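You operate a simulated robot arm through the tools that you are given. There is no shell and no other tool. Be economical: measure what you need, move in short steps, check, and stop when the job is done.

The job below is to be done with a simulated two-armed robot. You get a single attempt, and the scene is never put back.

Task
Test-run the lower deck of rewinder 2 at speed 1, then stop it.
Fine: deck knob on LOW, one start, STOP once it has turned; the upper deck never runs; leave the other knobs.

It is judged by the outcome, as a careful person would: the job done as asked, and still so three seconds after it is handed in. It fails if anything else is knocked over, pushed out of place, dropped, spilled or broken.

Robot
Two 7-joint arms with fingered hands on one trunk, on a base that drives. Base frame: it is fixed to the floor where the robot stands at the start and does not move with it; the origin is under the middle of the robot, x ahead of it, y to its left, z up. Readings come in mm, degrees, newtons and seconds.
The left shoulder is at the start at [60, 126, 1105], the right one opposite. With the tool pointing down near the work surface each hand reaches from about 100 to 700 mm from the robot's upright axis, wherever it stands, measured 20 degrees to its own side. Places, roughly: count knob of rewinder two [600, 0, 900]; deck knob of rewinder two [600, 0, 800]; direction knob of rewinder two [600, -100, 800]; lower turntable of rewinder two [800, -900, 700]; paper knob of rewinder two [600, -200, 800]; speed knob of rewinder two [600, -100, 900]; start button of rewinder two [600, 0, 700]; tension knob of rewinder two [600, -200, 900]. Payload 2.5 kg a hand.
The TCP of each hand is the grasp point between the finger pads, 30 mm short of the fingertips. In the tool frame z runs along the fingers and y along their closing line. Largest opening 104 mm; the body of the gripper starts 35 mm behind the TCP. The gripper is a hand of 5 fingers: y runs from the thumb to the fingers, the wrist lies at [-15, -104, -178] in the tool frame, and closing takes about 1.5 s.
Orientation is that of the tool frame in the base frame, as a unit quaternion [w, x, y, z]. With the fingers straight down and the wrist toward the robot, the tool's x, y and z point along [0, 1, 0], [1, 0, 0] and [0, 0, -1] of the base frame.

Tools
- The arms move only by the tool send_rows. It takes "left_increments", "right_increments" or both (then of equal length, played together; a hand with none holds still); each is a list that holds one entry, the list of rows, each a list of 7 numbers: the shift along the tool's x, y, z in units of 30 mm (1.0 is 30 mm), then the turn, a rotation vector about the tool's x, y, z in units of 5 degrees (1.0 is 5 degrees), then the closure, from 0 (fully open) to 1 (shut). In form: [[[tx, ty, tz, ax, ay, az, hand], ...]]. A call has 1 to 20 rows; each row shifts and turns the commanded pose from where the row before left it, along the tool's axes as they then stand. A call with a number of a shift or a turn outside -1 to 1 is refused whole. Rows are played at 5 a second. More than 50 mm and 8.6 degrees between two rows, or a gripper value outside its range, and nothing of the call is played. A pose out of reach is approached as far as the arm can. The call stops where the force on the tool passes 40 N (or 10 N more than at its start, if that is more) or the arm is blocked; 0.2 s more then pass. The fingers move at their own pace (about 153 mm/s each) and stop on an object; they squeeze with about 25 N. The grip force told is the motor's: it shows also when the fingers shut on nothing. Time passes only in rows, and 0.2 s behind the last, so rows that do not move let the fingers close. It gives the time, the measured TCP pose, the force on the tool (base axes), the opening and the grip force at its end, in the units of the frame above (readings bear some noise), with the torque about the TCP (base axes, N m) and any sound that the robot's microphone picked up.
- Cameras (640 x 400 px; columns grow to the right, rows downward): "scene" is now at [125.7, -22.9, 1317.1]; the picture's right is [-0.26, -0.97, 0.00], its down [-0.52, 0.14, -0.84] and it looks along [0.81, -0.22, -0.54] (base axes); focal length 274 px, centre (320, 200). "left" rides on the left gripper at [-80, -78, -141] in its tool frame; the picture's right is [-0.78, -0.30, 0.56], its down [0.53, -0.78, 0.33] and it looks along [0.33, 0.56, 0.76] (tool axes); focal length 247 px, centre (320, 200). "right" rides on the right gripper at [80, -78, -141] in its tool frame; the picture's right is [-0.78, 0.30, -0.56], its down [-0.54, -0.78, 0.33] and it looks along [-0.33, 0.56, 0.76] (tool axes); focal length 247 px, centre (320, 200). There is no depth. A picture from a camera that has moved, and an enlarged one, comes with that camera's place and axes in the base frame and with its lens.
- snapshot(camera): a new picture of that camera. It takes no simulated time.
- lift_body(by): slides the trunk up (or, below 0, down) by that many mm; the arms and the scene camera ride with it, the base frame stays. It gives what a move gives, with no picture.
- base_move(legs): drives the robot by 1 to 6 legs, each [ahead, left, turn to the left] in mm, mm and degrees, along the robot's own axes; the way and the turn of a leg run together, so that a leg with both is an arc; at most 1500 mm and 180 degrees a leg. The arms and the cameras ride along, it lands a little off, and it stops where it bumps. It gives what a move gives.
- grasp_type(shape, hand): the hand has 5 fingers and takes this shape, open, in about a second: jaw (thumb against the fingers, like two jaws); tri (thumb and two fingers); tip (a fingertip pinch); poke (one finger out to press); point (the index stretched); flat (the hand flat); cup (the hand cupped); fist (a fist). The gripper value then closes the fingers along that shape, each until it touches; the sizes above hold for jaw. It gives what a move gives, with no picture.
- turn_head(pan, tilt): turns the head with the scene camera to pan (to the left, within 86 degrees either way) and tilt (down, from -29 to 69), counted from straight ahead of the robot. It gives what a move gives.
- close_up(camera, box): a new picture of the part [left, top, right, bottom] of that camera's present view, enlarged. It takes no simulated time.
- job_done(): hands the job in; it is judged then, once.

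Work in short steps. Places have to be worked out from the pictures, the camera data and where the tool is seen: move nearer, look again, correct. Check each grasp and each placing, and mend what went wrong. You have 120 turns and 108 pictures in all, those below and enlarged ones among them. Open the grippers and draw the arms clear of the work before you hand the job in, unless the task says otherwise; then end with one line.

The tools are called after ">>>" by a JSON object that holds its "api" and its "payload". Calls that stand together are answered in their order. send_rows: Moves the arms, as the interface text tells. Its arguments: {"type":"object","properties":{"left_increments":{"type":"array"},"right_increments":{"type":"array"}},"required":[]} The other tools are called the same way: lift_body (by) slides the trunk up or down; grasp_type (shape, hand) gives the hand a shape; base_move (legs) drives the base; turn_head (pan, tilt) turns the head that bears the scene camera; snapshot (camera) takes a picture; close_up (camera, box) takes an enlarged picture of a part of a camera's view; job_done () hands the job in.

At the start:

```text
time: 0.0
left_ee_pos: [525.1, 83.6, 1103.3]
left_tool_rot: [0.001, 0.707, 0.707, 0.0]
left_force: [0.3, -0.4, -0.2]
left_moment: [0.0, 0.01, 0.02]
left_finger_gap: 103.7
left_finger_force: 0.0
left_shape: jaw
right_ee_pos: [449.8, -281.6, 1119.0]
right_tool_rot: [0.0, 0.707, 0.707, 0.0]
right_force: [0.9, 0.0, -0.2]
right_moment: [-0.02, -0.04, -0.03]
right_finger_gap: 103.6
right_finger_force: 0.0
right_shape: jaw
trunk travel left (down, up): [-500.0, 440.0]
robot x, y, heading: [0.7, -1.7, -0.2]
head pan, tilt: [-14.9, 32.6]
```

scene: 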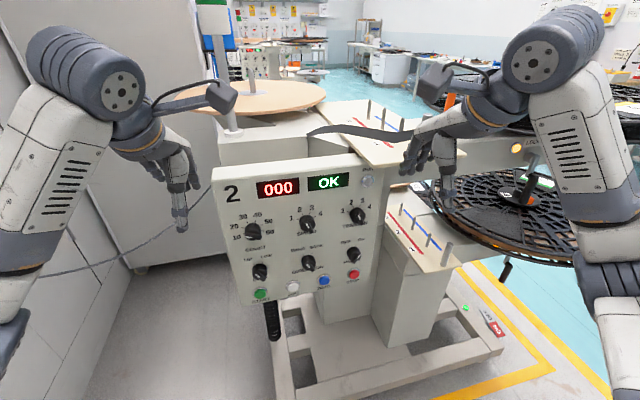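
right: 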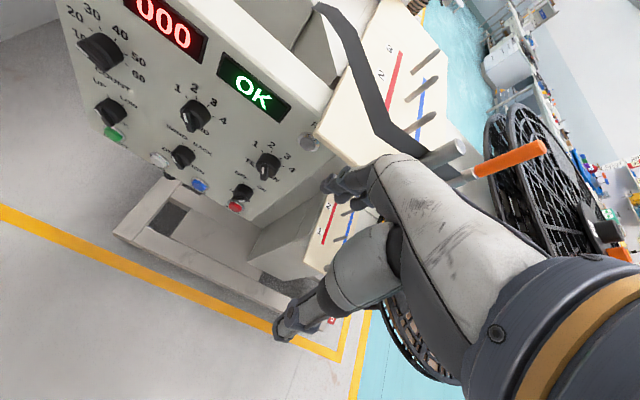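
left: 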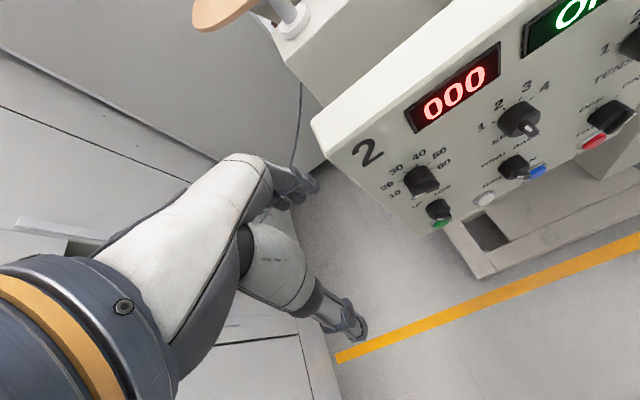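

Let me look closely at the panel to read labels and knob settings.

>>> {"api": "close_up", "payload": {"camera": "scene", "box": [220, 160, 390, 310]}}

>>> {"api": "close_up", "payload": {"camera": "scene", "box": [225, 250, 305, 310]}}

>>> {"api": "close_up", "payload": {"camera": "scene", "box": [290, 250, 370, 300]}}

```text
2.67 times, centred on (305, 235) of scene
camera zoom: at [125.7, -22.9, 1317.1], right [-0.26, -0.97, 0.0], down [-0.52, 0.14, -0.84], along [0.81, -0.22, -0.54], focal length 732 px, centre (360, 107)
```

zoom: 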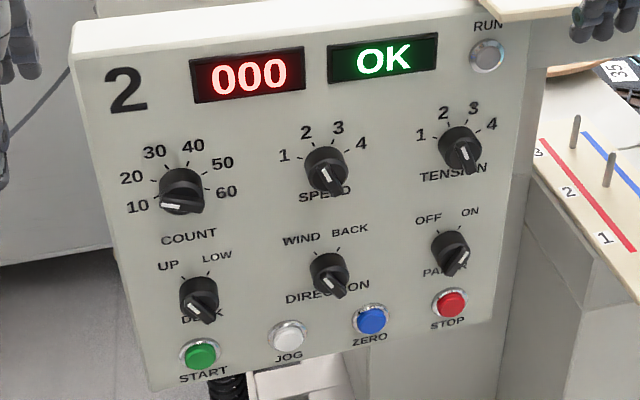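

```text
6.67 times, centred on (265, 280) of scene
camera zoom: at [125.7, -22.9, 1317.1], right [-0.26, -0.97, 0.0], down [-0.52, 0.14, -0.84], along [0.81, -0.22, -0.54], focal length 1830 px, centre (687, -333)
```

zoom: 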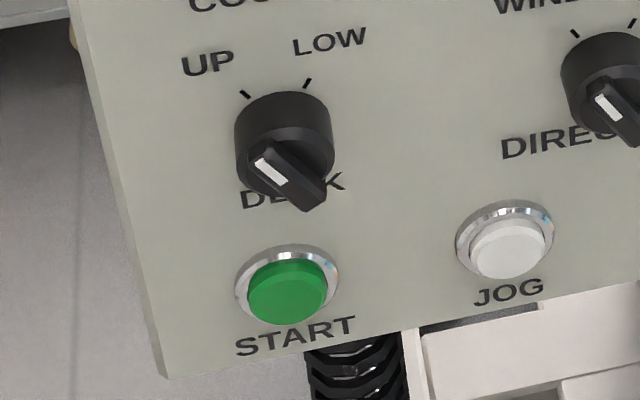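

```text
8.00 times, centred on (330, 275) of scene
camera zoom: at [125.7, -22.9, 1317.1], right [-0.26, -0.97, 0.0], down [-0.52, 0.14, -0.84], along [0.81, -0.22, -0.54], focal length 2196 px, centre (240, -400)
```

zoom: 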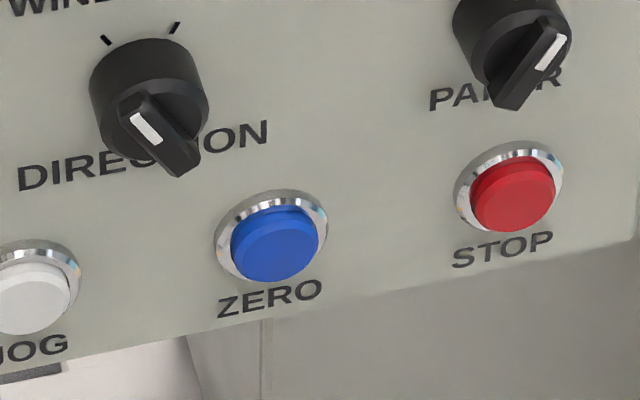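

Deck knob points to UP, triangulated at about [608,-4,808]; START ≈ [610,2,741]; paper knob ≈ [616,-242,799]. I check the speed knob's setting and the panel from the other cameras.

>>> {"api": "close_up", "payload": {"camera": "scene", "box": [280, 190, 360, 240]}}

>>> {"api": "close_up", "payload": {"camera": "left", "box": [380, 90, 560, 240]}}

>>> {"api": "close_up", "payload": {"camera": "right", "box": [70, 70, 310, 220]}}

```text
8.00 times, centred on (320, 215) of scene
camera zoom: at [125.7, -22.9, 1317.1], right [-0.26, -0.97, 0.0], down [-0.52, 0.14, -0.84], along [0.81, -0.22, -0.54], focal length 2196 px, centre (320, 80)
```

zoom: 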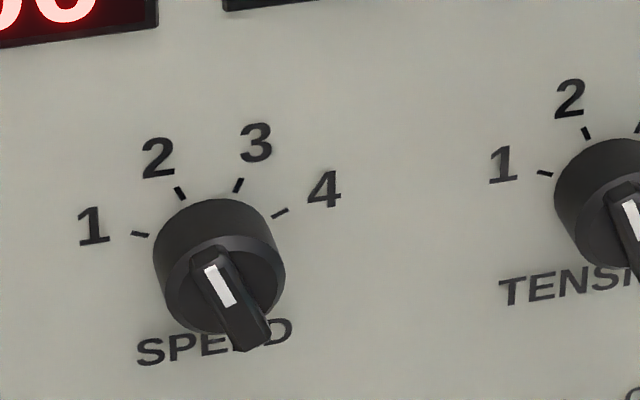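

```text
2.67 times, centred on (470, 165) of left
camera zoom: at [446.5, 4.7, 1243.9], right [-0.3, -0.78, -0.56], down [-0.78, 0.53, -0.33], along [0.56, 0.33, -0.76], focal length 659 px, centre (-80, 293)
```

zoom: 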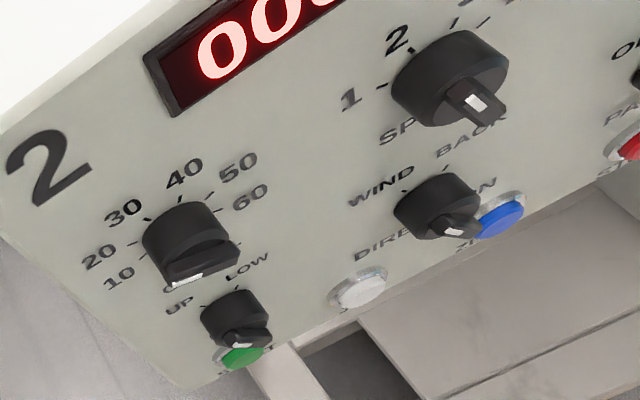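

```text
2.67 times, centred on (190, 145) of right
camera zoom: at [372.1, -201.8, 1260.6], right [0.3, -0.78, 0.56], down [-0.78, -0.54, -0.33], along [0.56, -0.33, -0.76], focal length 659 px, centre (667, 347)
```

zoom: 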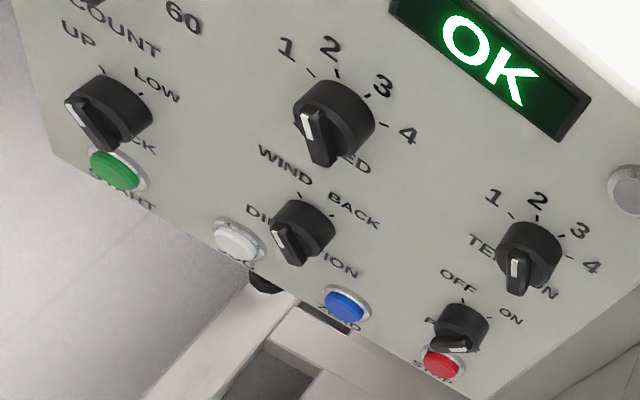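

The speed pointer seems not clearly on 1. I back away a bit and lower the trunk for a head-on view of the panel.

>>> {"api": "base_move", "payload": {"legs": [[-200, 0, 0]]}}

>>> {"api": "lift_body", "payload": {"by": -300}}

>>> {"api": "turn_head", "payload": {"pan": -8, "tilt": 15}}

>>> {"api": "snapshot", "payload": {"camera": "scene"}}

```text
time: 1.6
left_ee_pos: [327.1, 85.3, 1102.6]
left_tool_rot: [-0.001, 0.706, 0.708, 0.0]
left_force: [-0.1, -0.1, -0.6]
left_moment: [-0.03, 0.01, -0.02]
left_finger_gap: 103.7
left_finger_force: 0.1
left_shape: jaw
right_ee_pos: [251.9, -280.1, 1119.7]
right_tool_rot: [0.0, 0.706, 0.708, -0.001]
right_force: [-1.0, 0.1, 0.0]
right_moment: [-0.02, 0.0, -0.03]
right_finger_gap: 103.7
right_finger_force: 0.1
right_shape: jaw
trunk travel left (down, up): [-500.0, 440.0]
robot x, y, heading: [-198.4, -0.7, -0.0]
head pan, tilt: [-14.9, 32.6]
```

```text
time: 4.6
left_ee_pos: [326.3, 84.3, 802.5]
left_tool_rot: [0.0, 0.707, 0.707, 0.0]
left_force: [0.0, -0.3, 0.8]
left_moment: [-0.01, 0.0, -0.04]
left_finger_gap: 103.6
left_finger_force: 0.0
left_shape: jaw
right_ee_pos: [252.0, -282.4, 818.3]
right_tool_rot: [0.0, 0.707, 0.708, 0.0]
right_force: [-0.1, -0.2, -0.7]
right_moment: [0.0, -0.02, -0.01]
right_finger_gap: 103.7
right_finger_force: 0.1
right_shape: jaw
trunk travel left (down, up): [-200.0, 740.0]
robot x, y, heading: [-199.7, -0.8, 0.2]
head pan, tilt: [-14.9, 32.6]
```

```text
time: 5.4
left_ee_pos: [326.7, 84.0, 803.7]
left_tool_rot: [0.0, 0.707, 0.707, 0.0]
left_force: [-0.6, -0.5, 0.6]
left_moment: [0.02, -0.01, 0.04]
left_finger_gap: 103.6
left_finger_force: 0.1
left_shape: jaw
right_ee_pos: [253.1, -281.6, 819.8]
right_tool_rot: [0.001, 0.707, 0.708, 0.0]
right_force: [1.0, 0.1, 0.5]
right_moment: [0.0, -0.01, 0.01]
right_finger_gap: 103.6
right_finger_force: 0.0
right_shape: jaw
trunk travel left (down, up): [-200.0, 740.0]
robot x, y, heading: [-196.8, -1.1, 0.2]
head pan, tilt: [-8.0, 15.0]
```

```text
98 pictures are left
camera scene: at [-65.9, -13.0, 1045.3], right [-0.14, -0.99, 0.0], down [-0.26, 0.04, -0.97], along [0.96, -0.13, -0.26], focal length 274 px, centre (320, 200)
```

scene: 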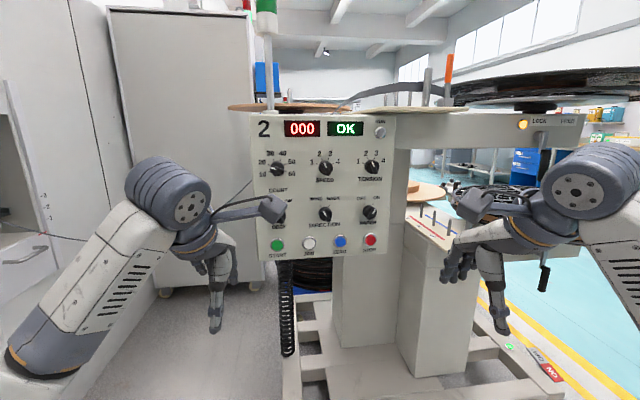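

Good head-on view. Zoom in on the knobs.

>>> {"api": "close_up", "payload": {"camera": "scene", "box": [250, 110, 400, 265]}}

>>> {"api": "close_up", "payload": {"camera": "scene", "box": [295, 145, 391, 230]}}

```text
2.58 times, centred on (325, 188) of scene
camera zoom: at [-65.9, -13.0, 1045.3], right [-0.14, -0.99, 0.0], down [-0.26, 0.04, -0.97], along [0.96, -0.13, -0.26], focal length 708 px, centre (307, 232)
```

zoom: 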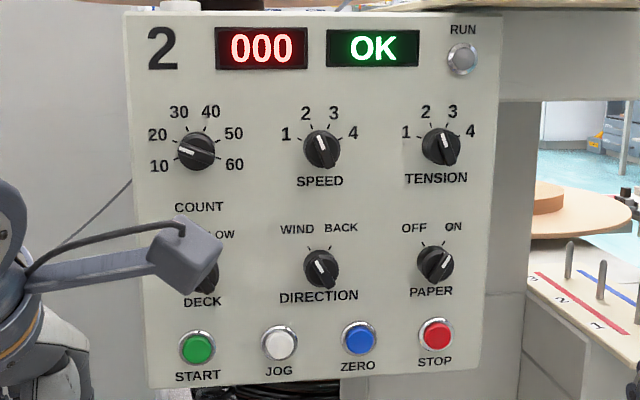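

```text
4.71 times, centred on (343, 188) of scene
camera zoom: at [-65.9, -13.0, 1045.3], right [-0.14, -0.99, 0.0], down [-0.26, 0.04, -0.97], along [0.96, -0.13, -0.26], focal length 1292 px, centre (212, 259)
```

zoom: 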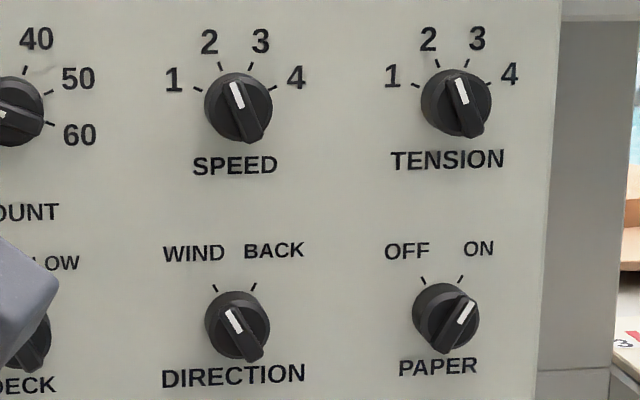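

Speed is actually at 2, so it must be turned to 1 (the job asks for speed 1), and deck from UP to LOW. I pitch the left hand to point forward, clear of the panel.

>>> {"api": "send_rows", "payload": {"left_increments": [[[0, 0, 0, -1, 0, 0, 0], [0, 0, 0, -1, 0, 0, 0], [0, 0, 0, -1, 0, 0, 0], [0, 0, 0, -1, 0, 0, 0], [0, 0, 0, -1, 0, 0, 0], [0, 0, 0, -1, 0, 0, 0], [0, 0, 0, -1, 0, 0, 0], [0, 0, 0, -1, 0, 0, 0], [0, 0, 0, -1, 0, 0, 0], [0, 0, 0, -1, 0, 0, 0], [0, 0, 0, -1, 0, 0, 0], [0, 0, 0, -1, 0, 0, 0], [0, 0, 0, -1, 0, 0, 0], [0, 0, 0, -1, 0, 0, 0], [0, 0, 0, -1, 0, 0, 0], [0, 0, 0, -1, 0, 0, 0], [0, 0, 0, -1, 0, 0, 0], [0, 0, 0, -1, 0, 0, 0]]]}}

>>> {"api": "send_rows", "payload": {"left_increments": [[[0, 0, 0.5, 0, 0, 1, 0], [0, 0, 0.5, 0, 0, 1, 0], [0, 0, 0.5, 0, 0, 1, 0], [0, 0, 0.5, 0, 0, 1, 0], [0, 0, 0.5, 0, 0, 1, 0], [0, 0, 0.5, 0, 0, 1, 0], [0, 0, 0, 0, 0, 1, 0], [0, 0, 0, 0, 0, 1, 0], [0, 0, 0, 0, 0, 1, 0], [0, 0, 0, 0, 0, 1, 0], [0, 0, 0, 0, 0, 1, 0], [0, 0, 0, 0, 0, 1, 0], [0, 0, 0, 0, 0, 1, 0]]]}}

>>> {"api": "grasp_type", "payload": {"hand": "left", "shape": "tip"}}

>>> {"api": "snapshot", "payload": {"camera": "scene"}}

>>> {"api": "snapshot", "payload": {"camera": "left"}}

```text
time: 9.4
left_ee_pos: [330.3, 102.1, 797.1]
left_tool_rot: [0.457, 0.522, 0.464, 0.55]
left_force: [0.3, 0.2, -0.4]
left_moment: [0.03, -0.01, -0.01]
left_finger_gap: 103.7
left_finger_force: 0.0
left_shape: jaw
right_ee_pos: [252.6, -280.3, 819.2]
right_tool_rot: [-0.001, 0.707, 0.707, -0.001]
right_force: [-0.8, 0.5, 0.8]
right_moment: [0.02, -0.01, 0.0]
right_finger_gap: 103.9
right_finger_force: 0.0
right_shape: jaw
trunk travel left (down, up): [-200.0, 740.0]
robot x, y, heading: [-195.3, 1.0, 0.1]
head pan, tilt: [-8.0, 15.0]
stopped in row 18 (left hand): the arm was blocked; the commanded pose is now the measured one
```

```text
time: 12.2
left_ee_pos: [420.8, 104.7, 798.2]
left_tool_rot: [0.09, 0.69, 0.111, 0.709]
left_force: [-0.4, -0.2, 0.4]
left_moment: [-0.01, -0.01, 0.04]
left_finger_gap: 104.0
left_finger_force: 0.1
left_shape: jaw
right_ee_pos: [253.4, -281.2, 819.1]
right_tool_rot: [0.0, 0.706, 0.708, 0.0]
right_force: [-0.8, -0.5, -0.8]
right_moment: [-0.02, -0.01, -0.02]
right_finger_gap: 103.9
right_finger_force: 0.1
right_shape: jaw
trunk travel left (down, up): [-200.0, 740.0]
robot x, y, heading: [-194.0, -1.5, -0.0]
head pan, tilt: [-8.0, 15.0]
```

```text
time: 13.1
left_ee_pos: [420.5, 105.4, 799.2]
left_tool_rot: [0.091, 0.69, 0.111, 0.71]
left_force: [-0.3, 0.1, -0.8]
left_moment: [0.01, 0.0, 0.0]
left_finger_gap: 104.0
left_finger_force: 0.0
left_shape: tip
right_ee_pos: [253.2, -281.2, 820.7]
right_tool_rot: [0.0, 0.707, 0.708, 0.0]
right_force: [0.2, -0.1, -0.2]
right_moment: [-0.03, 0.04, -0.05]
right_finger_gap: 103.9
right_finger_force: 0.0
right_shape: jaw
trunk travel left (down, up): [-200.0, 740.0]
robot x, y, heading: [-201.3, 0.1, 0.2]
head pan, tilt: [-8.0, 15.0]
```

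```text
95 pictures are left
camera scene: at [-65.8, -12.8, 1045.4], right [-0.14, -0.99, 0.0], down [-0.26, 0.04, -0.97], along [0.96, -0.13, -0.26], focal length 274 px, centre (320, 200)
```

scene: 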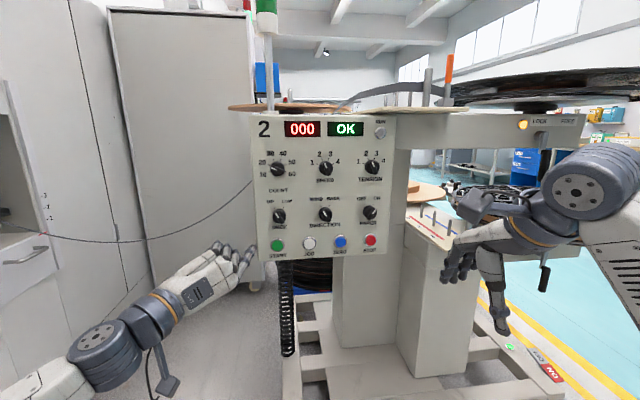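

```text
94 pictures are left
camera left: at [279.3, 152.6, 697.6], right [0.57, 0.08, -0.82], down [0.29, 0.91, 0.3], along [0.77, -0.41, 0.49], focal length 247 px, centre (320, 200)
```

left: 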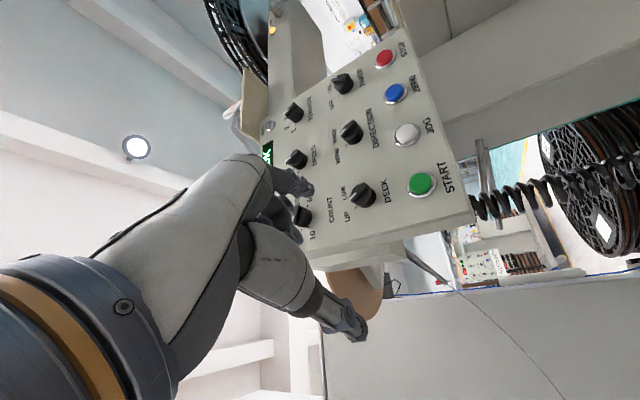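

Left hand points forward with fingers near horizontal. Drive forward 100 mm and raise 80 mm to centre the workspace; then line up in front of the speed knob with standoff.

>>> {"api": "base_move", "payload": {"legs": [[100, 0, 0]]}}

>>> {"api": "lift_body", "payload": {"by": 80}}

```text
time: 14.2
left_ee_pos: [520.7, 104.0, 799.1]
left_tool_rot: [0.092, 0.691, 0.112, 0.709]
left_force: [0.2, 0.3, -0.5]
left_moment: [0.02, 0.01, -0.01]
left_finger_gap: 104.0
left_finger_force: 0.1
left_shape: tip
right_ee_pos: [351.5, -282.0, 819.9]
right_tool_rot: [0.0, 0.707, 0.707, 0.0]
right_force: [-0.2, -0.3, -0.3]
right_moment: [0.02, 0.01, -0.01]
right_finger_gap: 103.7
right_finger_force: 0.2
right_shape: jaw
trunk travel left (down, up): [-200.0, 740.0]
robot x, y, heading: [-100.4, 3.9, -0.1]
head pan, tilt: [-8.0, 15.0]
```

```text
time: 15.4
left_ee_pos: [520.7, 105.4, 879.1]
left_tool_rot: [0.091, 0.69, 0.112, 0.709]
left_force: [0.0, 0.5, 0.6]
left_moment: [-0.02, -0.02, -0.01]
left_finger_gap: 103.7
left_finger_force: 0.1
left_shape: tip
right_ee_pos: [351.2, -282.2, 899.3]
right_tool_rot: [0.0, 0.707, 0.707, 0.0]
right_force: [0.6, -0.2, -0.1]
right_moment: [-0.04, 0.01, -0.02]
right_finger_gap: 103.6
right_finger_force: 0.0
right_shape: jaw
trunk travel left (down, up): [-280.0, 660.0]
robot x, y, heading: [-95.8, 1.4, -0.0]
head pan, tilt: [-8.0, 15.0]
```

Move to a standoff in front of the speed knob.

>>> {"api": "send_rows", "payload": {"left_increments": [[[0.02, 0.867, -0.056, 0, 0, 0, 0], [0.02, 0.867, -0.056, 0, 0, 0, 0], [0.02, 0.867, -0.056, 0, 0, 0, 0], [0.02, 0.867, -0.056, 0, 0, 0, 0], [0.02, 0.867, -0.056, 0, 0, 0, 0], [0.02, 0.867, -0.056, 0, 0, 0, 0], [0.02, 0.867, -0.056, 0, 0, 0, 0], [0.02, 0.867, -0.056, 0, 0, 0, 0], [0.02, 0.867, -0.056, 0, 0, 0, 0], [0, 0, 0, 0, 0, -1, 0], [0, 0, 0, 0, 0, -0.2, 0], [0, 0, 0, 0, 0, 0, 0]]]}}

>>> {"api": "snapshot", "payload": {"camera": "scene"}}

>>> {"api": "snapshot", "payload": {"camera": "left"}}

>>> {"api": "snapshot", "payload": {"camera": "right"}}

```text
time: 18.0
left_ee_pos: [511.5, -119.2, 950.9]
left_tool_rot: [0.127, 0.683, 0.148, 0.704]
left_force: [0.0, -0.2, 0.1]
left_moment: [0.0, -0.01, -0.01]
left_finger_gap: 103.9
left_finger_force: 0.0
left_shape: tip
right_ee_pos: [351.5, -281.2, 899.3]
right_tool_rot: [0.0, 0.707, 0.707, 0.0]
right_force: [0.0, 0.1, -0.5]
right_moment: [-0.01, 0.01, -0.03]
right_finger_gap: 103.8
right_finger_force: 0.0
right_shape: jaw
trunk travel left (down, up): [-280.0, 660.0]
robot x, y, heading: [-94.4, 3.1, 0.1]
head pan, tilt: [-8.0, 15.0]
```

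```text
93 pictures are left
camera scene: at [33.7, -12.9, 1125.4], right [-0.14, -0.99, 0.0], down [-0.26, 0.04, -0.97], along [0.96, -0.13, -0.26], focal length 274 px, centre (320, 200)
```

scene: 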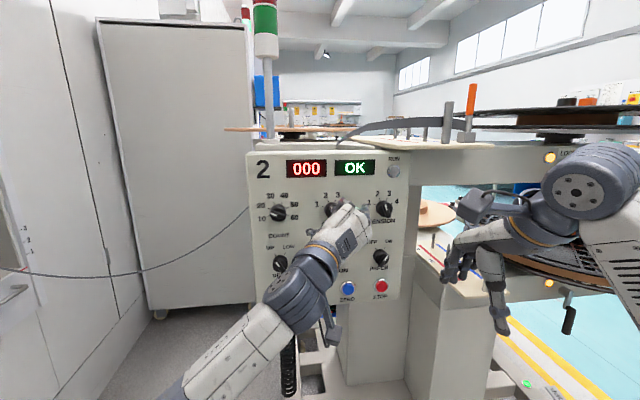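

```text
92 pictures are left
camera left: at [370.5, -82.2, 843.6], right [0.58, 0.0, -0.82], down [0.3, 0.93, 0.2], along [0.76, -0.36, 0.54], focal length 247 px, centre (320, 200)
```

left: 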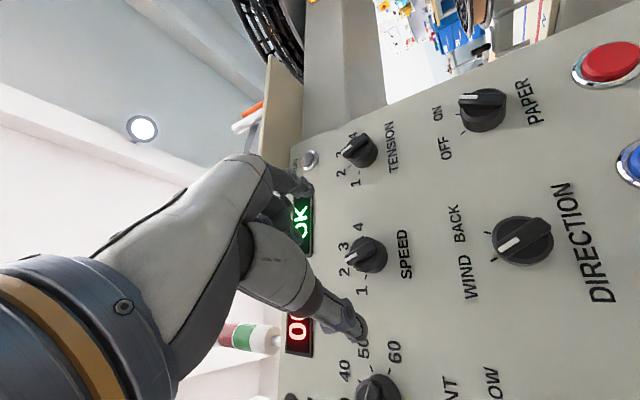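

```text
91 pictures are left
camera right: at [273.9, -201.7, 1040.5], right [0.3, -0.78, 0.56], down [-0.78, -0.53, -0.33], along [0.56, -0.33, -0.76], focal length 247 px, centre (320, 200)
```

right: 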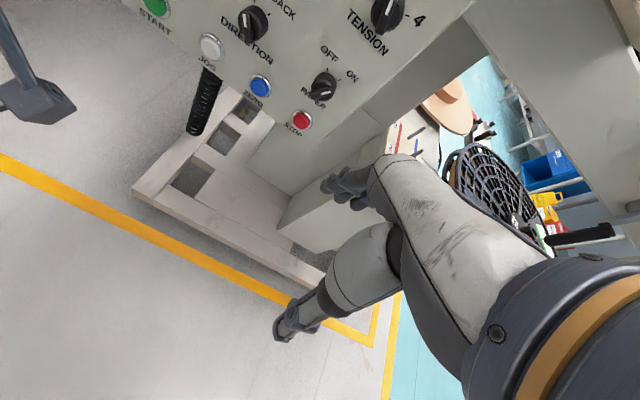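

Alignment is good: the point 80 mm ahead of the TCP projects right on the speed knob. I test-close in the air to see where the pinch falls.

>>> {"api": "send_rows", "payload": {"left_increments": [[[0, 0, 0, 0, 0, 0, 1], [0, 0, 0, 0, 0, 0, 1], [0, 0, 0, 0, 0, 0, 1], [0, 0, 0, 0, 0, 0, 1], [0, 0, 0, 0, 0, 0, 1], [0, 0, 0, 0, 0, 0, 1], [0, 0, 0, 0, 0, 0, 1], [0, 0, 0, 0, 0, 0, 1]]]}}

>>> {"api": "close_up", "payload": {"camera": "left", "box": [200, 120, 440, 360]}}

>>> {"api": "close_up", "payload": {"camera": "scene", "box": [250, 160, 410, 320]}}

>>> {"api": "send_rows", "payload": {"left_increments": [[[0, 0, 0, 0, 0, 0, 0.5], [0, 0, 0, 0, 0, 0, 0.5], [0, 0, 0, 0, 0, 0, 0.5], [0, 0, 0, 0, 0, 0, 0.5], [0, 0, 0, 0, 0, 0, 0.5]]]}}

>>> {"api": "close_up", "payload": {"camera": "left", "box": [200, 120, 440, 360]}}

```text
time: 19.8
left_ee_pos: [511.3, -119.6, 949.8]
left_tool_rot: [0.128, 0.683, 0.148, 0.704]
left_force: [0.5, 0.5, 1.1]
left_moment: [-0.03, -0.05, 0.02]
left_finger_gap: 0.0
left_finger_force: 25.1
left_shape: tip
right_ee_pos: [352.6, -281.6, 898.3]
right_tool_rot: [0.0, 0.707, 0.707, -0.001]
right_force: [0.6, 0.6, -0.7]
right_moment: [0.02, 0.03, -0.02]
right_finger_gap: 103.6
right_finger_force: 0.0
right_shape: jaw
trunk travel left (down, up): [-280.0, 660.0]
robot x, y, heading: [-98.2, 0.7, 0.1]
head pan, tilt: [-8.0, 15.0]
```

```text
1.67 times, centred on (320, 240) of left
camera zoom: at [370.5, -82.0, 843.6], right [0.58, 0.0, -0.82], down [0.3, 0.93, 0.2], along [0.76, -0.36, 0.54], focal length 412 px, centre (320, 133)
```

zoom: 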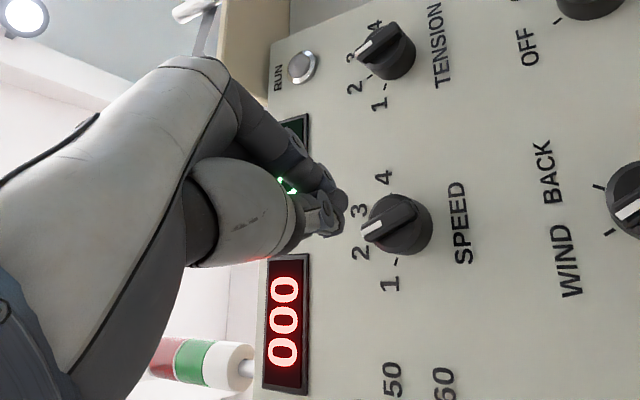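

```text
2.50 times, centred on (330, 240) of scene
camera zoom: at [33.7, -12.9, 1125.4], right [-0.14, -0.99, 0.0], down [-0.26, 0.04, -0.97], along [0.96, -0.13, -0.26], focal length 686 px, centre (295, 100)
```

zoom: 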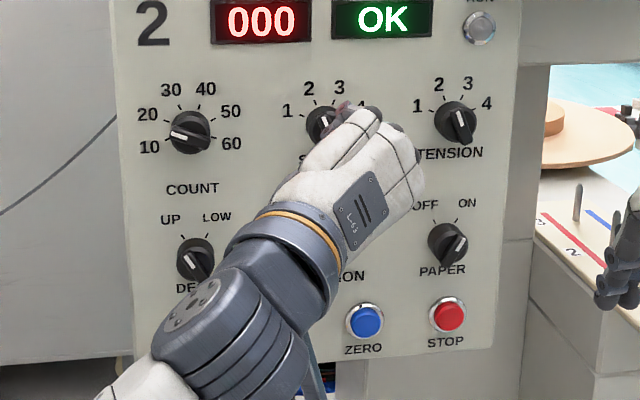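

```text
time: 21.0
left_ee_pos: [511.7, -120.9, 950.2]
left_tool_rot: [0.127, 0.683, 0.149, 0.704]
left_force: [-0.9, 0.1, 0.6]
left_moment: [-0.01, 0.01, 0.0]
left_finger_gap: 51.9
left_finger_force: 0.0
left_shape: tip
right_ee_pos: [351.7, -282.0, 899.9]
right_tool_rot: [0.0, 0.707, 0.707, 0.0]
right_force: [-0.8, 0.2, -0.1]
right_moment: [0.0, -0.03, -0.02]
right_finger_gap: 103.7
right_finger_force: 0.1
right_shape: jaw
trunk travel left (down, up): [-280.0, 660.0]
robot x, y, heading: [-98.2, -2.6, -0.1]
head pan, tilt: [-8.0, 15.0]
```

```text
1.67 times, centred on (320, 240) of left
camera zoom: at [370.5, -82.0, 843.6], right [0.58, 0.0, -0.82], down [0.3, 0.93, 0.2], along [0.76, -0.36, 0.54], focal length 412 px, centre (320, 133)
```

zoom: 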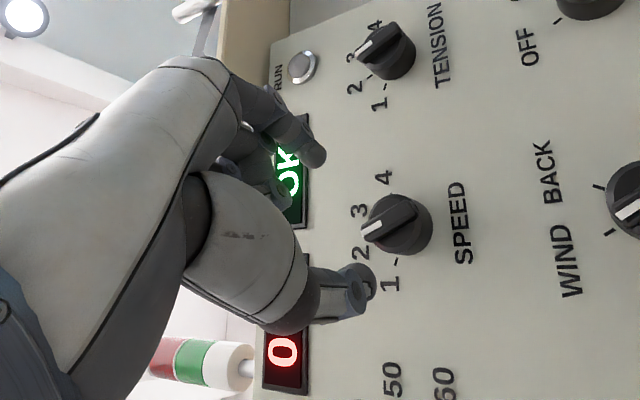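

Tips pinch at TCP+30 as expected. Advance 40 mm with a half opening, then check.

>>> {"api": "send_rows", "payload": {"left_increments": [[[0, 0.05, 0.33, 0, 0, 0, 0.5], [0, 0.05, 0.33, 0, 0, 0, 0.5], [0, 0, 0.33, 0, 0, 0, 0.5], [0, 0, 0.33, 0, 0, 0, 0.5], [0, 0, 0, 0, 0, 0, 0.5]]]}}

>>> {"api": "close_up", "payload": {"camera": "left", "box": [200, 120, 440, 360]}}

>>> {"api": "close_up", "payload": {"camera": "scene", "box": [280, 170, 400, 290]}}

```text
time: 22.2
left_ee_pos: [549.0, -120.4, 952.7]
left_tool_rot: [0.128, 0.683, 0.148, 0.703]
left_force: [0.0, 0.5, 0.7]
left_moment: [-0.01, 0.03, -0.01]
left_finger_gap: 51.8
left_finger_force: 0.0
left_shape: tip
right_ee_pos: [352.1, -282.1, 899.7]
right_tool_rot: [0.001, 0.707, 0.707, 0.0]
right_force: [0.4, -0.2, -0.2]
right_moment: [-0.02, 0.01, -0.02]
right_finger_gap: 103.7
right_finger_force: 0.1
right_shape: jaw
trunk travel left (down, up): [-280.0, 660.0]
robot x, y, heading: [-102.0, -1.2, -0.0]
head pan, tilt: [-8.0, 15.0]
```

```text
1.67 times, centred on (320, 240) of left
camera zoom: at [410.1, -83.0, 845.9], right [0.58, 0.0, -0.82], down [0.3, 0.93, 0.2], along [0.76, -0.36, 0.54], focal length 412 px, centre (320, 133)
```

zoom: 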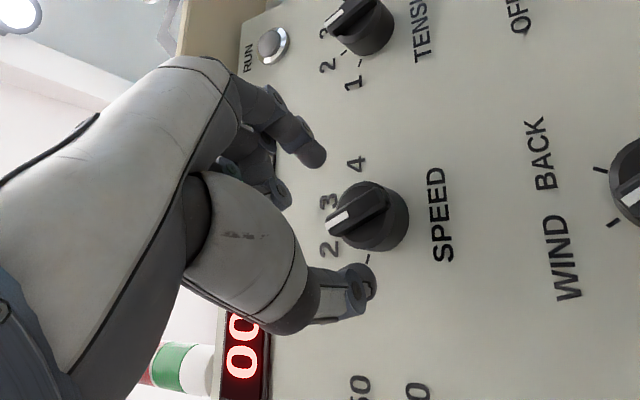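

```text
3.33 times, centred on (340, 230) of scene
camera zoom: at [33.7, -12.9, 1125.4], right [-0.14, -0.99, 0.0], down [-0.26, 0.04, -0.97], along [0.96, -0.13, -0.26], focal length 915 px, centre (253, 100)
```

zoom: 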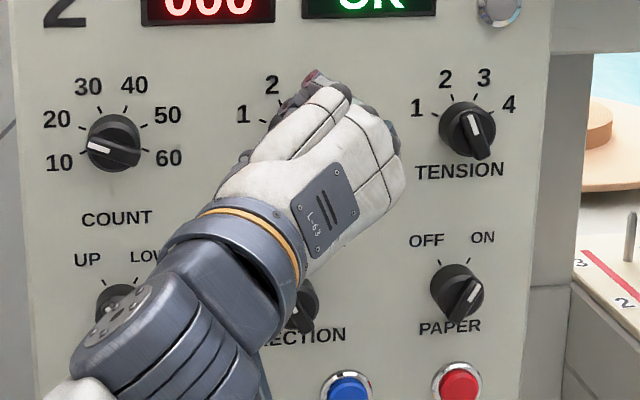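

Bar centre triangulates to about [587,-121,948]. Advance 21 mm, 4 mm down so tips straddle the bar, then pinch.

>>> {"api": "send_rows", "payload": {"left_increments": [[[-0.06, 0, 0.25, 0, 0, 0, 0.5], [-0.06, 0, 0.25, 0, 0, 0, 0.5], [0, 0, 0.2, 0, 0, 0, 0.5], [0, 0, 0, 0, 0, 0, 0.5]]]}}

>>> {"api": "close_up", "payload": {"camera": "left", "box": [200, 120, 440, 360]}}

```text
time: 23.2
left_ee_pos: [571.1, -122.5, 948.2]
left_tool_rot: [0.128, 0.683, 0.148, 0.703]
left_force: [-0.2, -0.6, -0.8]
left_moment: [-0.02, -0.01, -0.03]
left_finger_gap: 52.0
left_finger_force: 0.0
left_shape: tip
right_ee_pos: [352.8, -281.5, 900.3]
right_tool_rot: [0.0, 0.708, 0.707, 0.0]
right_force: [-0.6, -1.0, -0.6]
right_moment: [0.01, 0.01, -0.02]
right_finger_gap: 103.6
right_finger_force: 0.0
right_shape: jaw
trunk travel left (down, up): [-280.0, 660.0]
robot x, y, heading: [-99.2, -0.5, 0.1]
head pan, tilt: [-8.0, 15.0]
```

```text
1.67 times, centred on (320, 240) of left
camera zoom: at [431.3, -84.1, 843.1], right [0.58, 0.0, -0.82], down [0.3, 0.93, 0.2], along [0.76, -0.36, 0.54], focal length 412 px, centre (320, 133)
```

zoom: 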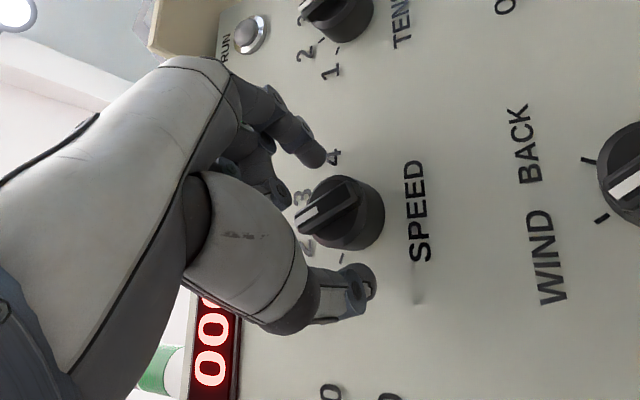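

Fingers straddle the bar. Pinch.

>>> {"api": "send_rows", "payload": {"left_increments": [[[0, 0, 0, 0, 0, 0, 0.7], [0, 0, 0, 0, 0, 0, 0.85], [0, 0, 0, 0, 0, 0, 1], [0, 0, 0, 0, 0, 0, 1], [0, 0, 0, 0, 0, 0, 1], [0, 0, 0, 0, 0, 0, 1]]]}}

>>> {"api": "close_up", "payload": {"camera": "left", "box": [240, 160, 400, 320]}}

```text
time: 24.6
left_ee_pos: [572.3, -121.1, 949.1]
left_tool_rot: [0.127, 0.684, 0.148, 0.703]
left_force: [1.0, 1.8, -1.1]
left_moment: [0.0, -0.01, -0.02]
left_finger_gap: 23.2
left_finger_force: 25.3
left_shape: tip
right_ee_pos: [352.3, -281.5, 899.3]
right_tool_rot: [0.0, 0.707, 0.708, 0.001]
right_force: [0.3, 0.9, -0.3]
right_moment: [0.0, 0.01, 0.04]
right_finger_gap: 103.7
right_finger_force: 0.0
right_shape: jaw
trunk travel left (down, up): [-280.0, 660.0]
robot x, y, heading: [-100.3, 2.1, -0.2]
head pan, tilt: [-8.0, 15.0]
```

```text
2.50 times, centred on (320, 240) of left
camera zoom: at [431.3, -83.9, 843.0], right [0.58, 0.0, -0.82], down [0.3, 0.93, 0.2], along [0.76, -0.36, 0.54], focal length 617 px, centre (320, 100)
```

zoom: 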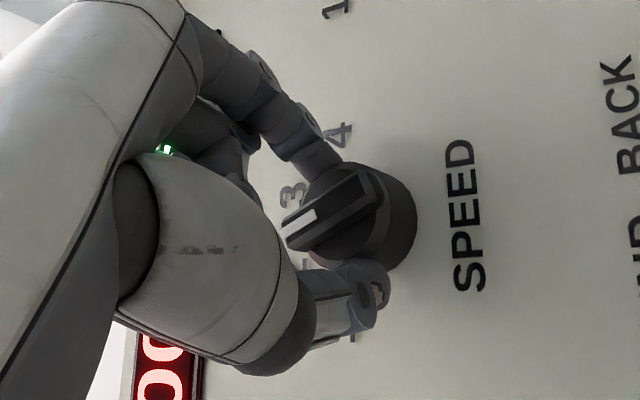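

Gripped (23 mm). Twist 45° counter-clockwise.

>>> {"api": "send_rows", "payload": {"left_increments": [[[0, 0, 0, 0, 0, -1, 1], [0, 0, 0, 0, 0, -1, 1], [0, 0, 0, 0, 0, -1, 1], [0, 0, 0, 0, 0, -1, 1]]]}}

>>> {"api": "close_up", "payload": {"camera": "left", "box": [240, 160, 400, 320]}}

```text
time: 25.6
left_ee_pos: [571.0, -121.4, 949.4]
left_tool_rot: [0.248, 0.648, 0.264, 0.669]
left_force: [4.1, 1.3, -2.0]
left_moment: [0.01, 0.0, 0.03]
left_finger_gap: 22.8
left_finger_force: 24.6
left_shape: tip
right_ee_pos: [351.6, -281.6, 899.7]
right_tool_rot: [0.0, 0.707, 0.707, 0.0]
right_force: [0.4, -0.6, 0.0]
right_moment: [-0.01, -0.02, -0.01]
right_finger_gap: 104.2
right_finger_force: 0.1
right_shape: jaw
trunk travel left (down, up): [-280.0, 660.0]
robot x, y, heading: [-102.5, 1.2, -0.1]
head pan, tilt: [-8.0, 15.0]
```

```text
2.50 times, centred on (320, 240) of left
camera zoom: at [432.8, -121.7, 834.7], right [0.58, -0.29, -0.76], down [0.3, 0.94, -0.12], along [0.75, -0.16, 0.64], focal length 617 px, centre (320, 100)
```

zoom: 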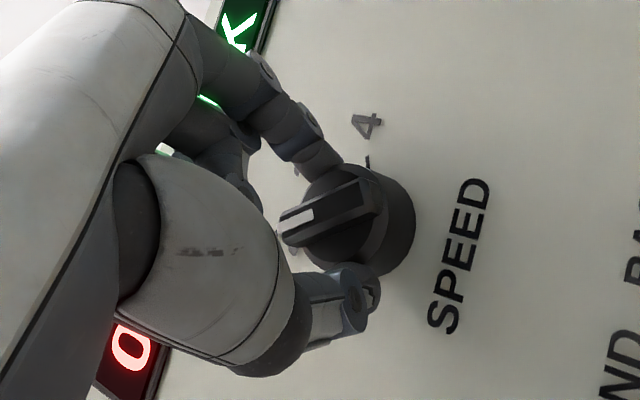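

The knob follows the hand with slight slack. Continue.

>>> {"api": "send_rows", "payload": {"left_increments": [[[0, 0, 0, 0, 0, -1, 1], [0, 0, 0, 0, 0, -1, 1], [0, 0, 0, 0, 0, -1, 1], [0, 0, 0, 0, 0, -1, 1], [0, 0, 0, 0, 0, -1, 1], [0, 0, 0, 0, 0, 0, 1]]]}}

>>> {"api": "close_up", "payload": {"camera": "left", "box": [200, 120, 440, 360]}}

>>> {"api": "close_up", "payload": {"camera": "scene", "box": [280, 170, 400, 290]}}

```text
time: 27.0
left_ee_pos: [572.2, -120.3, 946.8]
left_tool_rot: [0.359, 0.593, 0.382, 0.611]
left_force: [2.2, -1.3, 8.4]
left_moment: [0.02, -0.29, -0.11]
left_finger_gap: 23.5
left_finger_force: 24.8
left_shape: tip
left hand out of reach, approached as far as the arm can: row 2
right_ee_pos: [350.1, -281.8, 900.4]
right_tool_rot: [0.0, 0.708, 0.707, 0.0]
right_force: [-0.2, 1.3, 0.1]
right_moment: [0.03, 0.0, -0.02]
right_finger_gap: 103.7
right_finger_force: 0.0
right_shape: jaw
trunk travel left (down, up): [-280.0, 660.0]
robot x, y, heading: [-93.4, 1.0, 0.2]
head pan, tilt: [-8.0, 15.0]
```

```text
1.67 times, centred on (320, 240) of left
camera zoom: at [432.9, -161.8, 841.1], right [0.58, -0.54, -0.61], down [0.3, 0.84, -0.45], along [0.76, 0.08, 0.65], focal length 412 px, centre (320, 133)
```

zoom: 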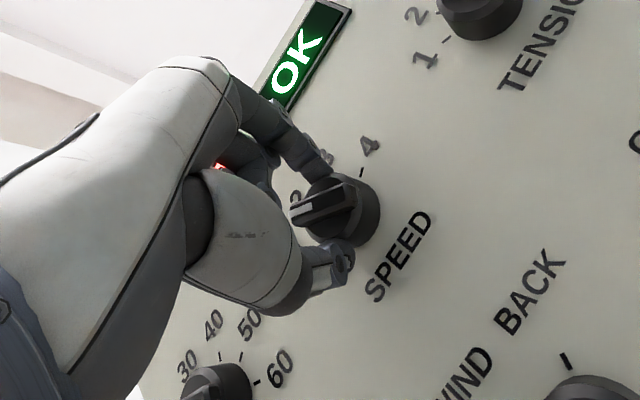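

```text
3.33 times, centred on (340, 230) of scene
camera zoom: at [33.0, -12.9, 1125.5], right [-0.14, -0.99, 0.0], down [-0.26, 0.04, -0.97], along [0.96, -0.13, -0.26], focal length 915 px, centre (253, 100)
```

zoom: 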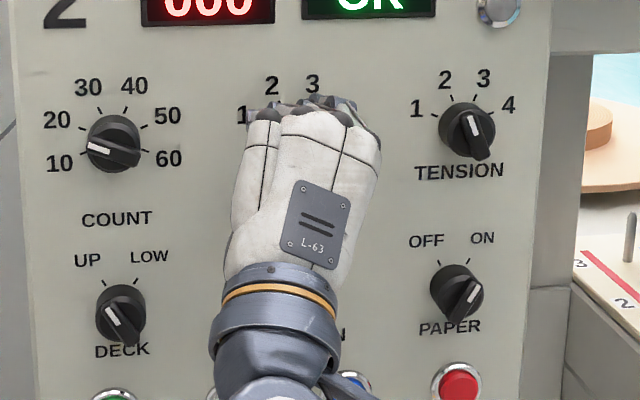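

The reach limit ended the twist; the knob seems to have turned partly. Release and look.

>>> {"api": "send_rows", "payload": {"left_increments": [[[0, 0, 0, 0, 0, 0, 0.5], [0, 0, 0, 0, 0, 0, 0.5], [0, 0, 0, 0, 0, 0, 0.5], [0, 0, -0.4, 0, 0, 0, 0.5], [0, 0, -0.6, 0, 0, 0, 0.5], [0, 0, -0.6, 0, 0, 0, 0.5]]]}}

>>> {"api": "close_up", "payload": {"camera": "left", "box": [260, 120, 500, 360]}}

```text
time: 28.4
left_ee_pos: [525.0, -121.0, 946.2]
left_tool_rot: [0.358, 0.594, 0.383, 0.61]
left_force: [0.0, 0.3, -0.1]
left_moment: [0.0, 0.01, 0.0]
left_finger_gap: 51.7
left_finger_force: 0.1
left_shape: tip
right_ee_pos: [351.6, -283.2, 900.0]
right_tool_rot: [0.0, 0.707, 0.707, 0.0]
right_force: [0.0, 0.5, -0.2]
right_moment: [-0.02, -0.02, 0.0]
right_finger_gap: 103.9
right_finger_force: 0.0
right_shape: jaw
trunk travel left (down, up): [-280.0, 660.0]
robot x, y, heading: [-97.4, -2.6, -0.1]
head pan, tilt: [-8.0, 15.0]
```

```text
1.67 times, centred on (380, 240) of left
camera zoom: at [385.8, -163.2, 839.9], right [0.58, -0.53, -0.61], down [0.3, 0.84, -0.45], along [0.76, 0.08, 0.65], focal length 412 px, centre (220, 133)
```

zoom: 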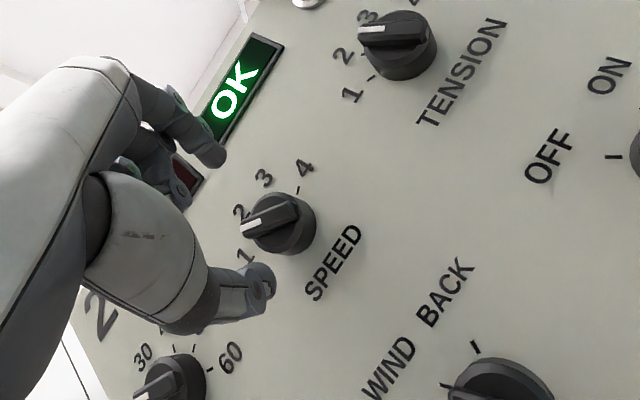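

Knob turned about 25° – between 2 and 1. The roll limit comes from reaching across; I retract and shift the base right so the left shoulder faces the knob.

>>> {"api": "send_rows", "payload": {"left_increments": [[[0, 0, -0.8, 0, 0, 1, 0.5], [0, 0, -0.8, 0, 0, 1, 0.5], [0, 0, -0.3, 0, 0, 1, 0.5]]]}}

>>> {"api": "base_move", "payload": {"legs": [[0, -170, 0]]}}

>>> {"api": "snapshot", "payload": {"camera": "scene"}}

>>> {"api": "snapshot", "payload": {"camera": "left"}}

```text
time: 29.2
left_ee_pos: [468.7, -123.2, 945.4]
left_tool_rot: [0.275, 0.639, 0.303, 0.652]
left_force: [0.0, 0.2, 0.2]
left_moment: [0.03, 0.0, -0.01]
left_finger_gap: 51.5
left_finger_force: 0.1
left_shape: tip
right_ee_pos: [351.9, -282.0, 899.1]
right_tool_rot: [0.0, 0.707, 0.707, -0.001]
right_force: [0.6, -0.2, -0.6]
right_moment: [-0.03, -0.05, 0.0]
right_finger_gap: 103.7
right_finger_force: 0.0
right_shape: jaw
trunk travel left (down, up): [-280.0, 660.0]
robot x, y, heading: [-97.3, 1.8, -0.1]
head pan, tilt: [-8.0, 15.0]
```

```text
time: 30.7
left_ee_pos: [467.9, -292.7, 945.6]
left_tool_rot: [0.275, 0.639, 0.303, 0.651]
left_force: [-0.5, 0.5, 0.8]
left_moment: [0.0, 0.02, 0.0]
left_finger_gap: 51.8
left_finger_force: 0.0
left_shape: tip
right_ee_pos: [350.5, -451.6, 899.7]
right_tool_rot: [0.0, 0.707, 0.707, 0.0]
right_force: [-0.6, 0.2, -0.2]
right_moment: [0.01, 0.0, 0.01]
right_finger_gap: 104.0
right_finger_force: 0.0
right_shape: jaw
trunk travel left (down, up): [-280.0, 660.0]
robot x, y, heading: [-98.9, -167.5, -0.0]
head pan, tilt: [-8.0, 15.0]
```

```text
79 pictures are left
camera scene: at [33.7, -183.1, 1125.4], right [-0.14, -0.99, 0.0], down [-0.26, 0.04, -0.97], along [0.96, -0.13, -0.26], focal length 274 px, centre (320, 200)
```

scene: 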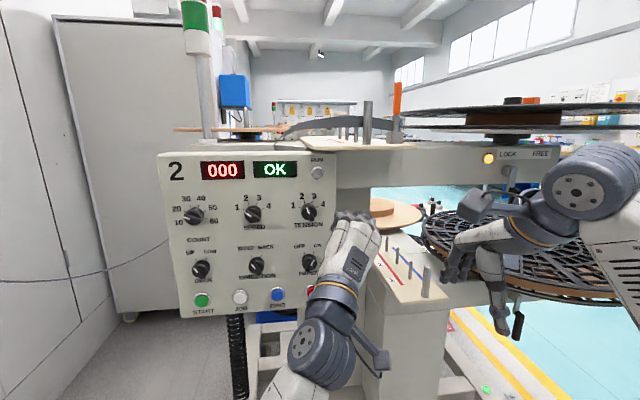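

```text
78 pictures are left
camera left: at [327.4, -306.8, 834.5], right [0.57, -0.36, -0.74], down [0.29, 0.93, -0.22], along [0.76, -0.09, 0.64], focal length 247 px, centre (320, 200)
```

left: 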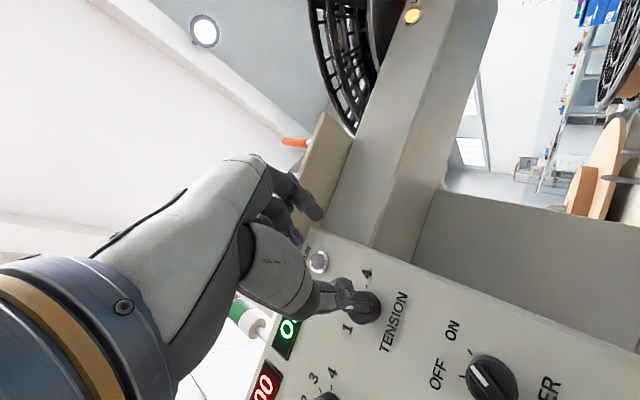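

Unobstructed speed knob in the scene view; zoom in.

>>> {"api": "close_up", "payload": {"camera": "scene", "box": [160, 185, 340, 285]}}

>>> {"api": "close_up", "payload": {"camera": "scene", "box": [225, 190, 281, 230]}}

```text
3.56 times, centred on (250, 235) of scene
camera zoom: at [33.7, -183.1, 1125.4], right [-0.14, -0.99, 0.0], down [-0.26, 0.04, -0.97], along [0.96, -0.13, -0.26], focal length 976 px, centre (569, 76)
```

zoom: 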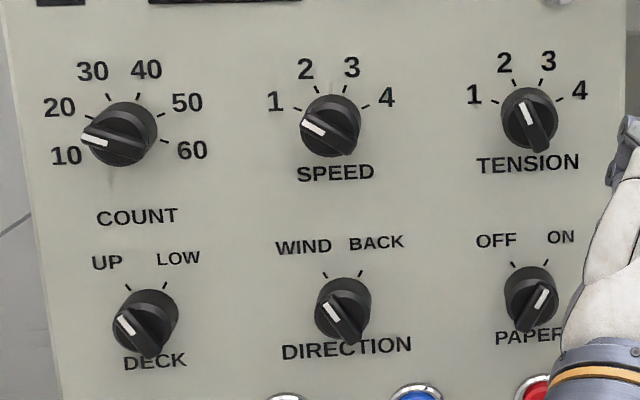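

```text
10.00 times, centred on (253, 210) of scene
camera zoom: at [33.7, -183.1, 1125.4], right [-0.14, -0.99, 0.0], down [-0.26, 0.04, -0.97], along [0.96, -0.13, -0.26], focal length 2745 px, centre (990, 100)
```

zoom: 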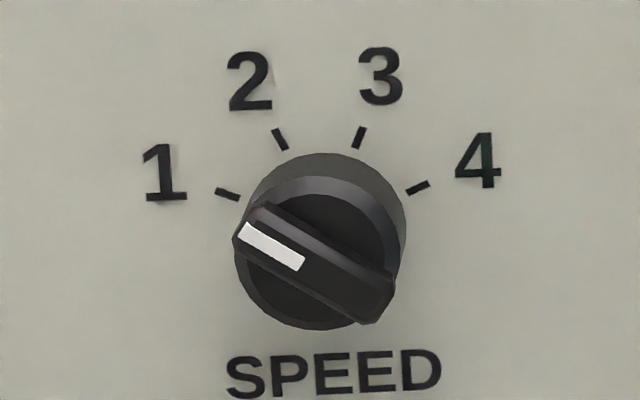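

Speed pointer sits at about −58°, just short of 1 (−67°). I go back, regrip with alignment to the bar, and nudge it the remaining ~10°.

>>> {"api": "send_rows", "payload": {"left_increments": [[[0.708, -0.611, 0, 0, 0, 0, 0.4], [0.708, -0.611, 0, 0, 0, 0, 0.4], [0.708, -0.611, 0, 0, 0, 0, 0.4], [0.708, -0.611, 0, 0, 0, 0, 0.4], [0.708, -0.611, 0, 0, 0, 0, 0.4], [0.708, -0.611, 0, 0, 0, 0, 0.4], [0, 0, 0.78, 0, 0, -1, 0.4], [0, 0, 0.78, 0, 0, -1, 0.4], [0, 0, 0.78, 0, 0, 0, 0.4], [0, 0, 0, 0, 0, 0, 0.4]]]}}

>>> {"api": "close_up", "payload": {"camera": "left", "box": [220, 120, 460, 360]}}

```text
time: 32.9
left_ee_pos: [530.9, -123.3, 949.3]
left_tool_rot: [0.331, 0.609, 0.358, 0.626]
left_force: [-0.1, 0.3, 0.3]
left_moment: [-0.02, 0.04, -0.01]
left_finger_gap: 62.0
left_finger_force: 0.0
left_shape: tip
right_ee_pos: [352.0, -451.5, 899.7]
right_tool_rot: [-0.001, 0.707, 0.707, 0.0]
right_force: [0.3, -0.2, -0.4]
right_moment: [0.0, 0.0, 0.01]
right_finger_gap: 103.9
right_finger_force: 0.1
right_shape: jaw
trunk travel left (down, up): [-280.0, 660.0]
robot x, y, heading: [-102.4, -170.9, 0.1]
head pan, tilt: [-8.0, 15.0]
```

```text
1.67 times, centred on (340, 240) of left
camera zoom: at [391.2, -155.8, 841.4], right [0.58, -0.48, -0.66], down [0.3, 0.88, -0.38], along [0.76, 0.02, 0.65], focal length 412 px, centre (287, 133)
```

zoom: 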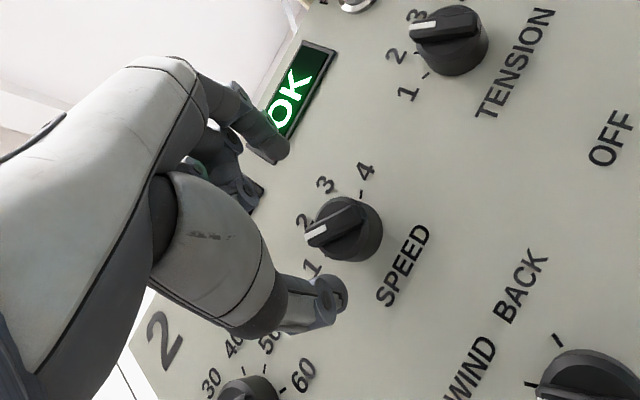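

Advance to the bar and pinch.

>>> {"api": "send_rows", "payload": {"left_increments": [[[0, 0, 0.4, 0, 0, 0, 0.4], [0, 0, 0.4, 0, 0, 0, 0.4], [0, 0, 0.4, 0, 0, 0, 0.4], [0, 0, 0.2, 0, 0, 0, 0.4], [0, 0, 0, 0, 0, 0, 0.7], [0, 0, 0, 0, 0, 0, 0.9], [0, 0, 0, 0, 0, 0, 1], [0, 0, 0, 0, 0, 0, 1], [0, 0, 0, 0, 0, 0, 1]]]}}

>>> {"api": "close_up", "payload": {"camera": "left", "box": [220, 120, 460, 360]}}

>>> {"api": "close_up", "payload": {"camera": "scene", "box": [215, 180, 295, 240]}}

```text
time: 34.9
left_ee_pos: [573.8, -120.5, 949.9]
left_tool_rot: [0.331, 0.611, 0.356, 0.625]
left_force: [3.0, 0.1, -0.1]
left_moment: [0.01, -0.04, -0.03]
left_finger_gap: 27.8
left_finger_force: 24.9
left_shape: tip
right_ee_pos: [353.0, -452.0, 898.6]
right_tool_rot: [0.0, 0.707, 0.707, 0.0]
right_force: [-1.5, 0.3, -0.4]
right_moment: [0.04, -0.05, -0.01]
right_finger_gap: 103.6
right_finger_force: 0.1
right_shape: jaw
trunk travel left (down, up): [-280.0, 660.0]
robot x, y, heading: [-92.7, -172.1, -0.1]
head pan, tilt: [-8.0, 15.0]
```

```text
1.67 times, centred on (340, 240) of left
camera zoom: at [433.4, -153.5, 840.6], right [0.58, -0.48, -0.66], down [0.29, 0.88, -0.38], along [0.76, 0.02, 0.65], focal length 412 px, centre (287, 133)
```

zoom: 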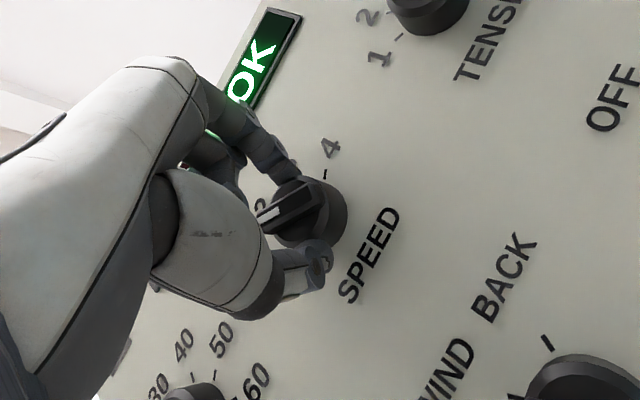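

```text
6.67 times, centred on (255, 210) of scene
camera zoom: at [33.9, -183.1, 1125.3], right [-0.14, -0.99, 0.0], down [-0.26, 0.04, -0.97], along [0.96, -0.13, -0.26], focal length 1830 px, centre (753, 133)
```

zoom: 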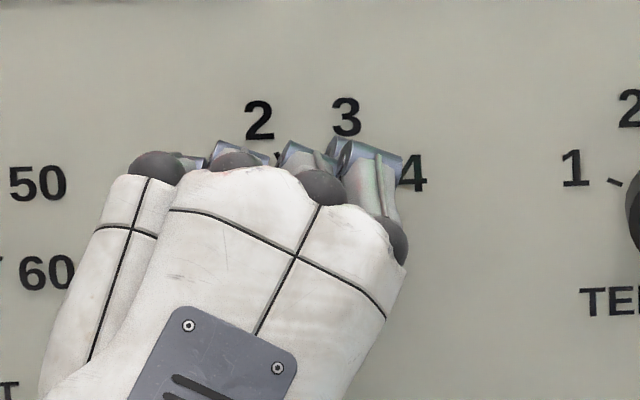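

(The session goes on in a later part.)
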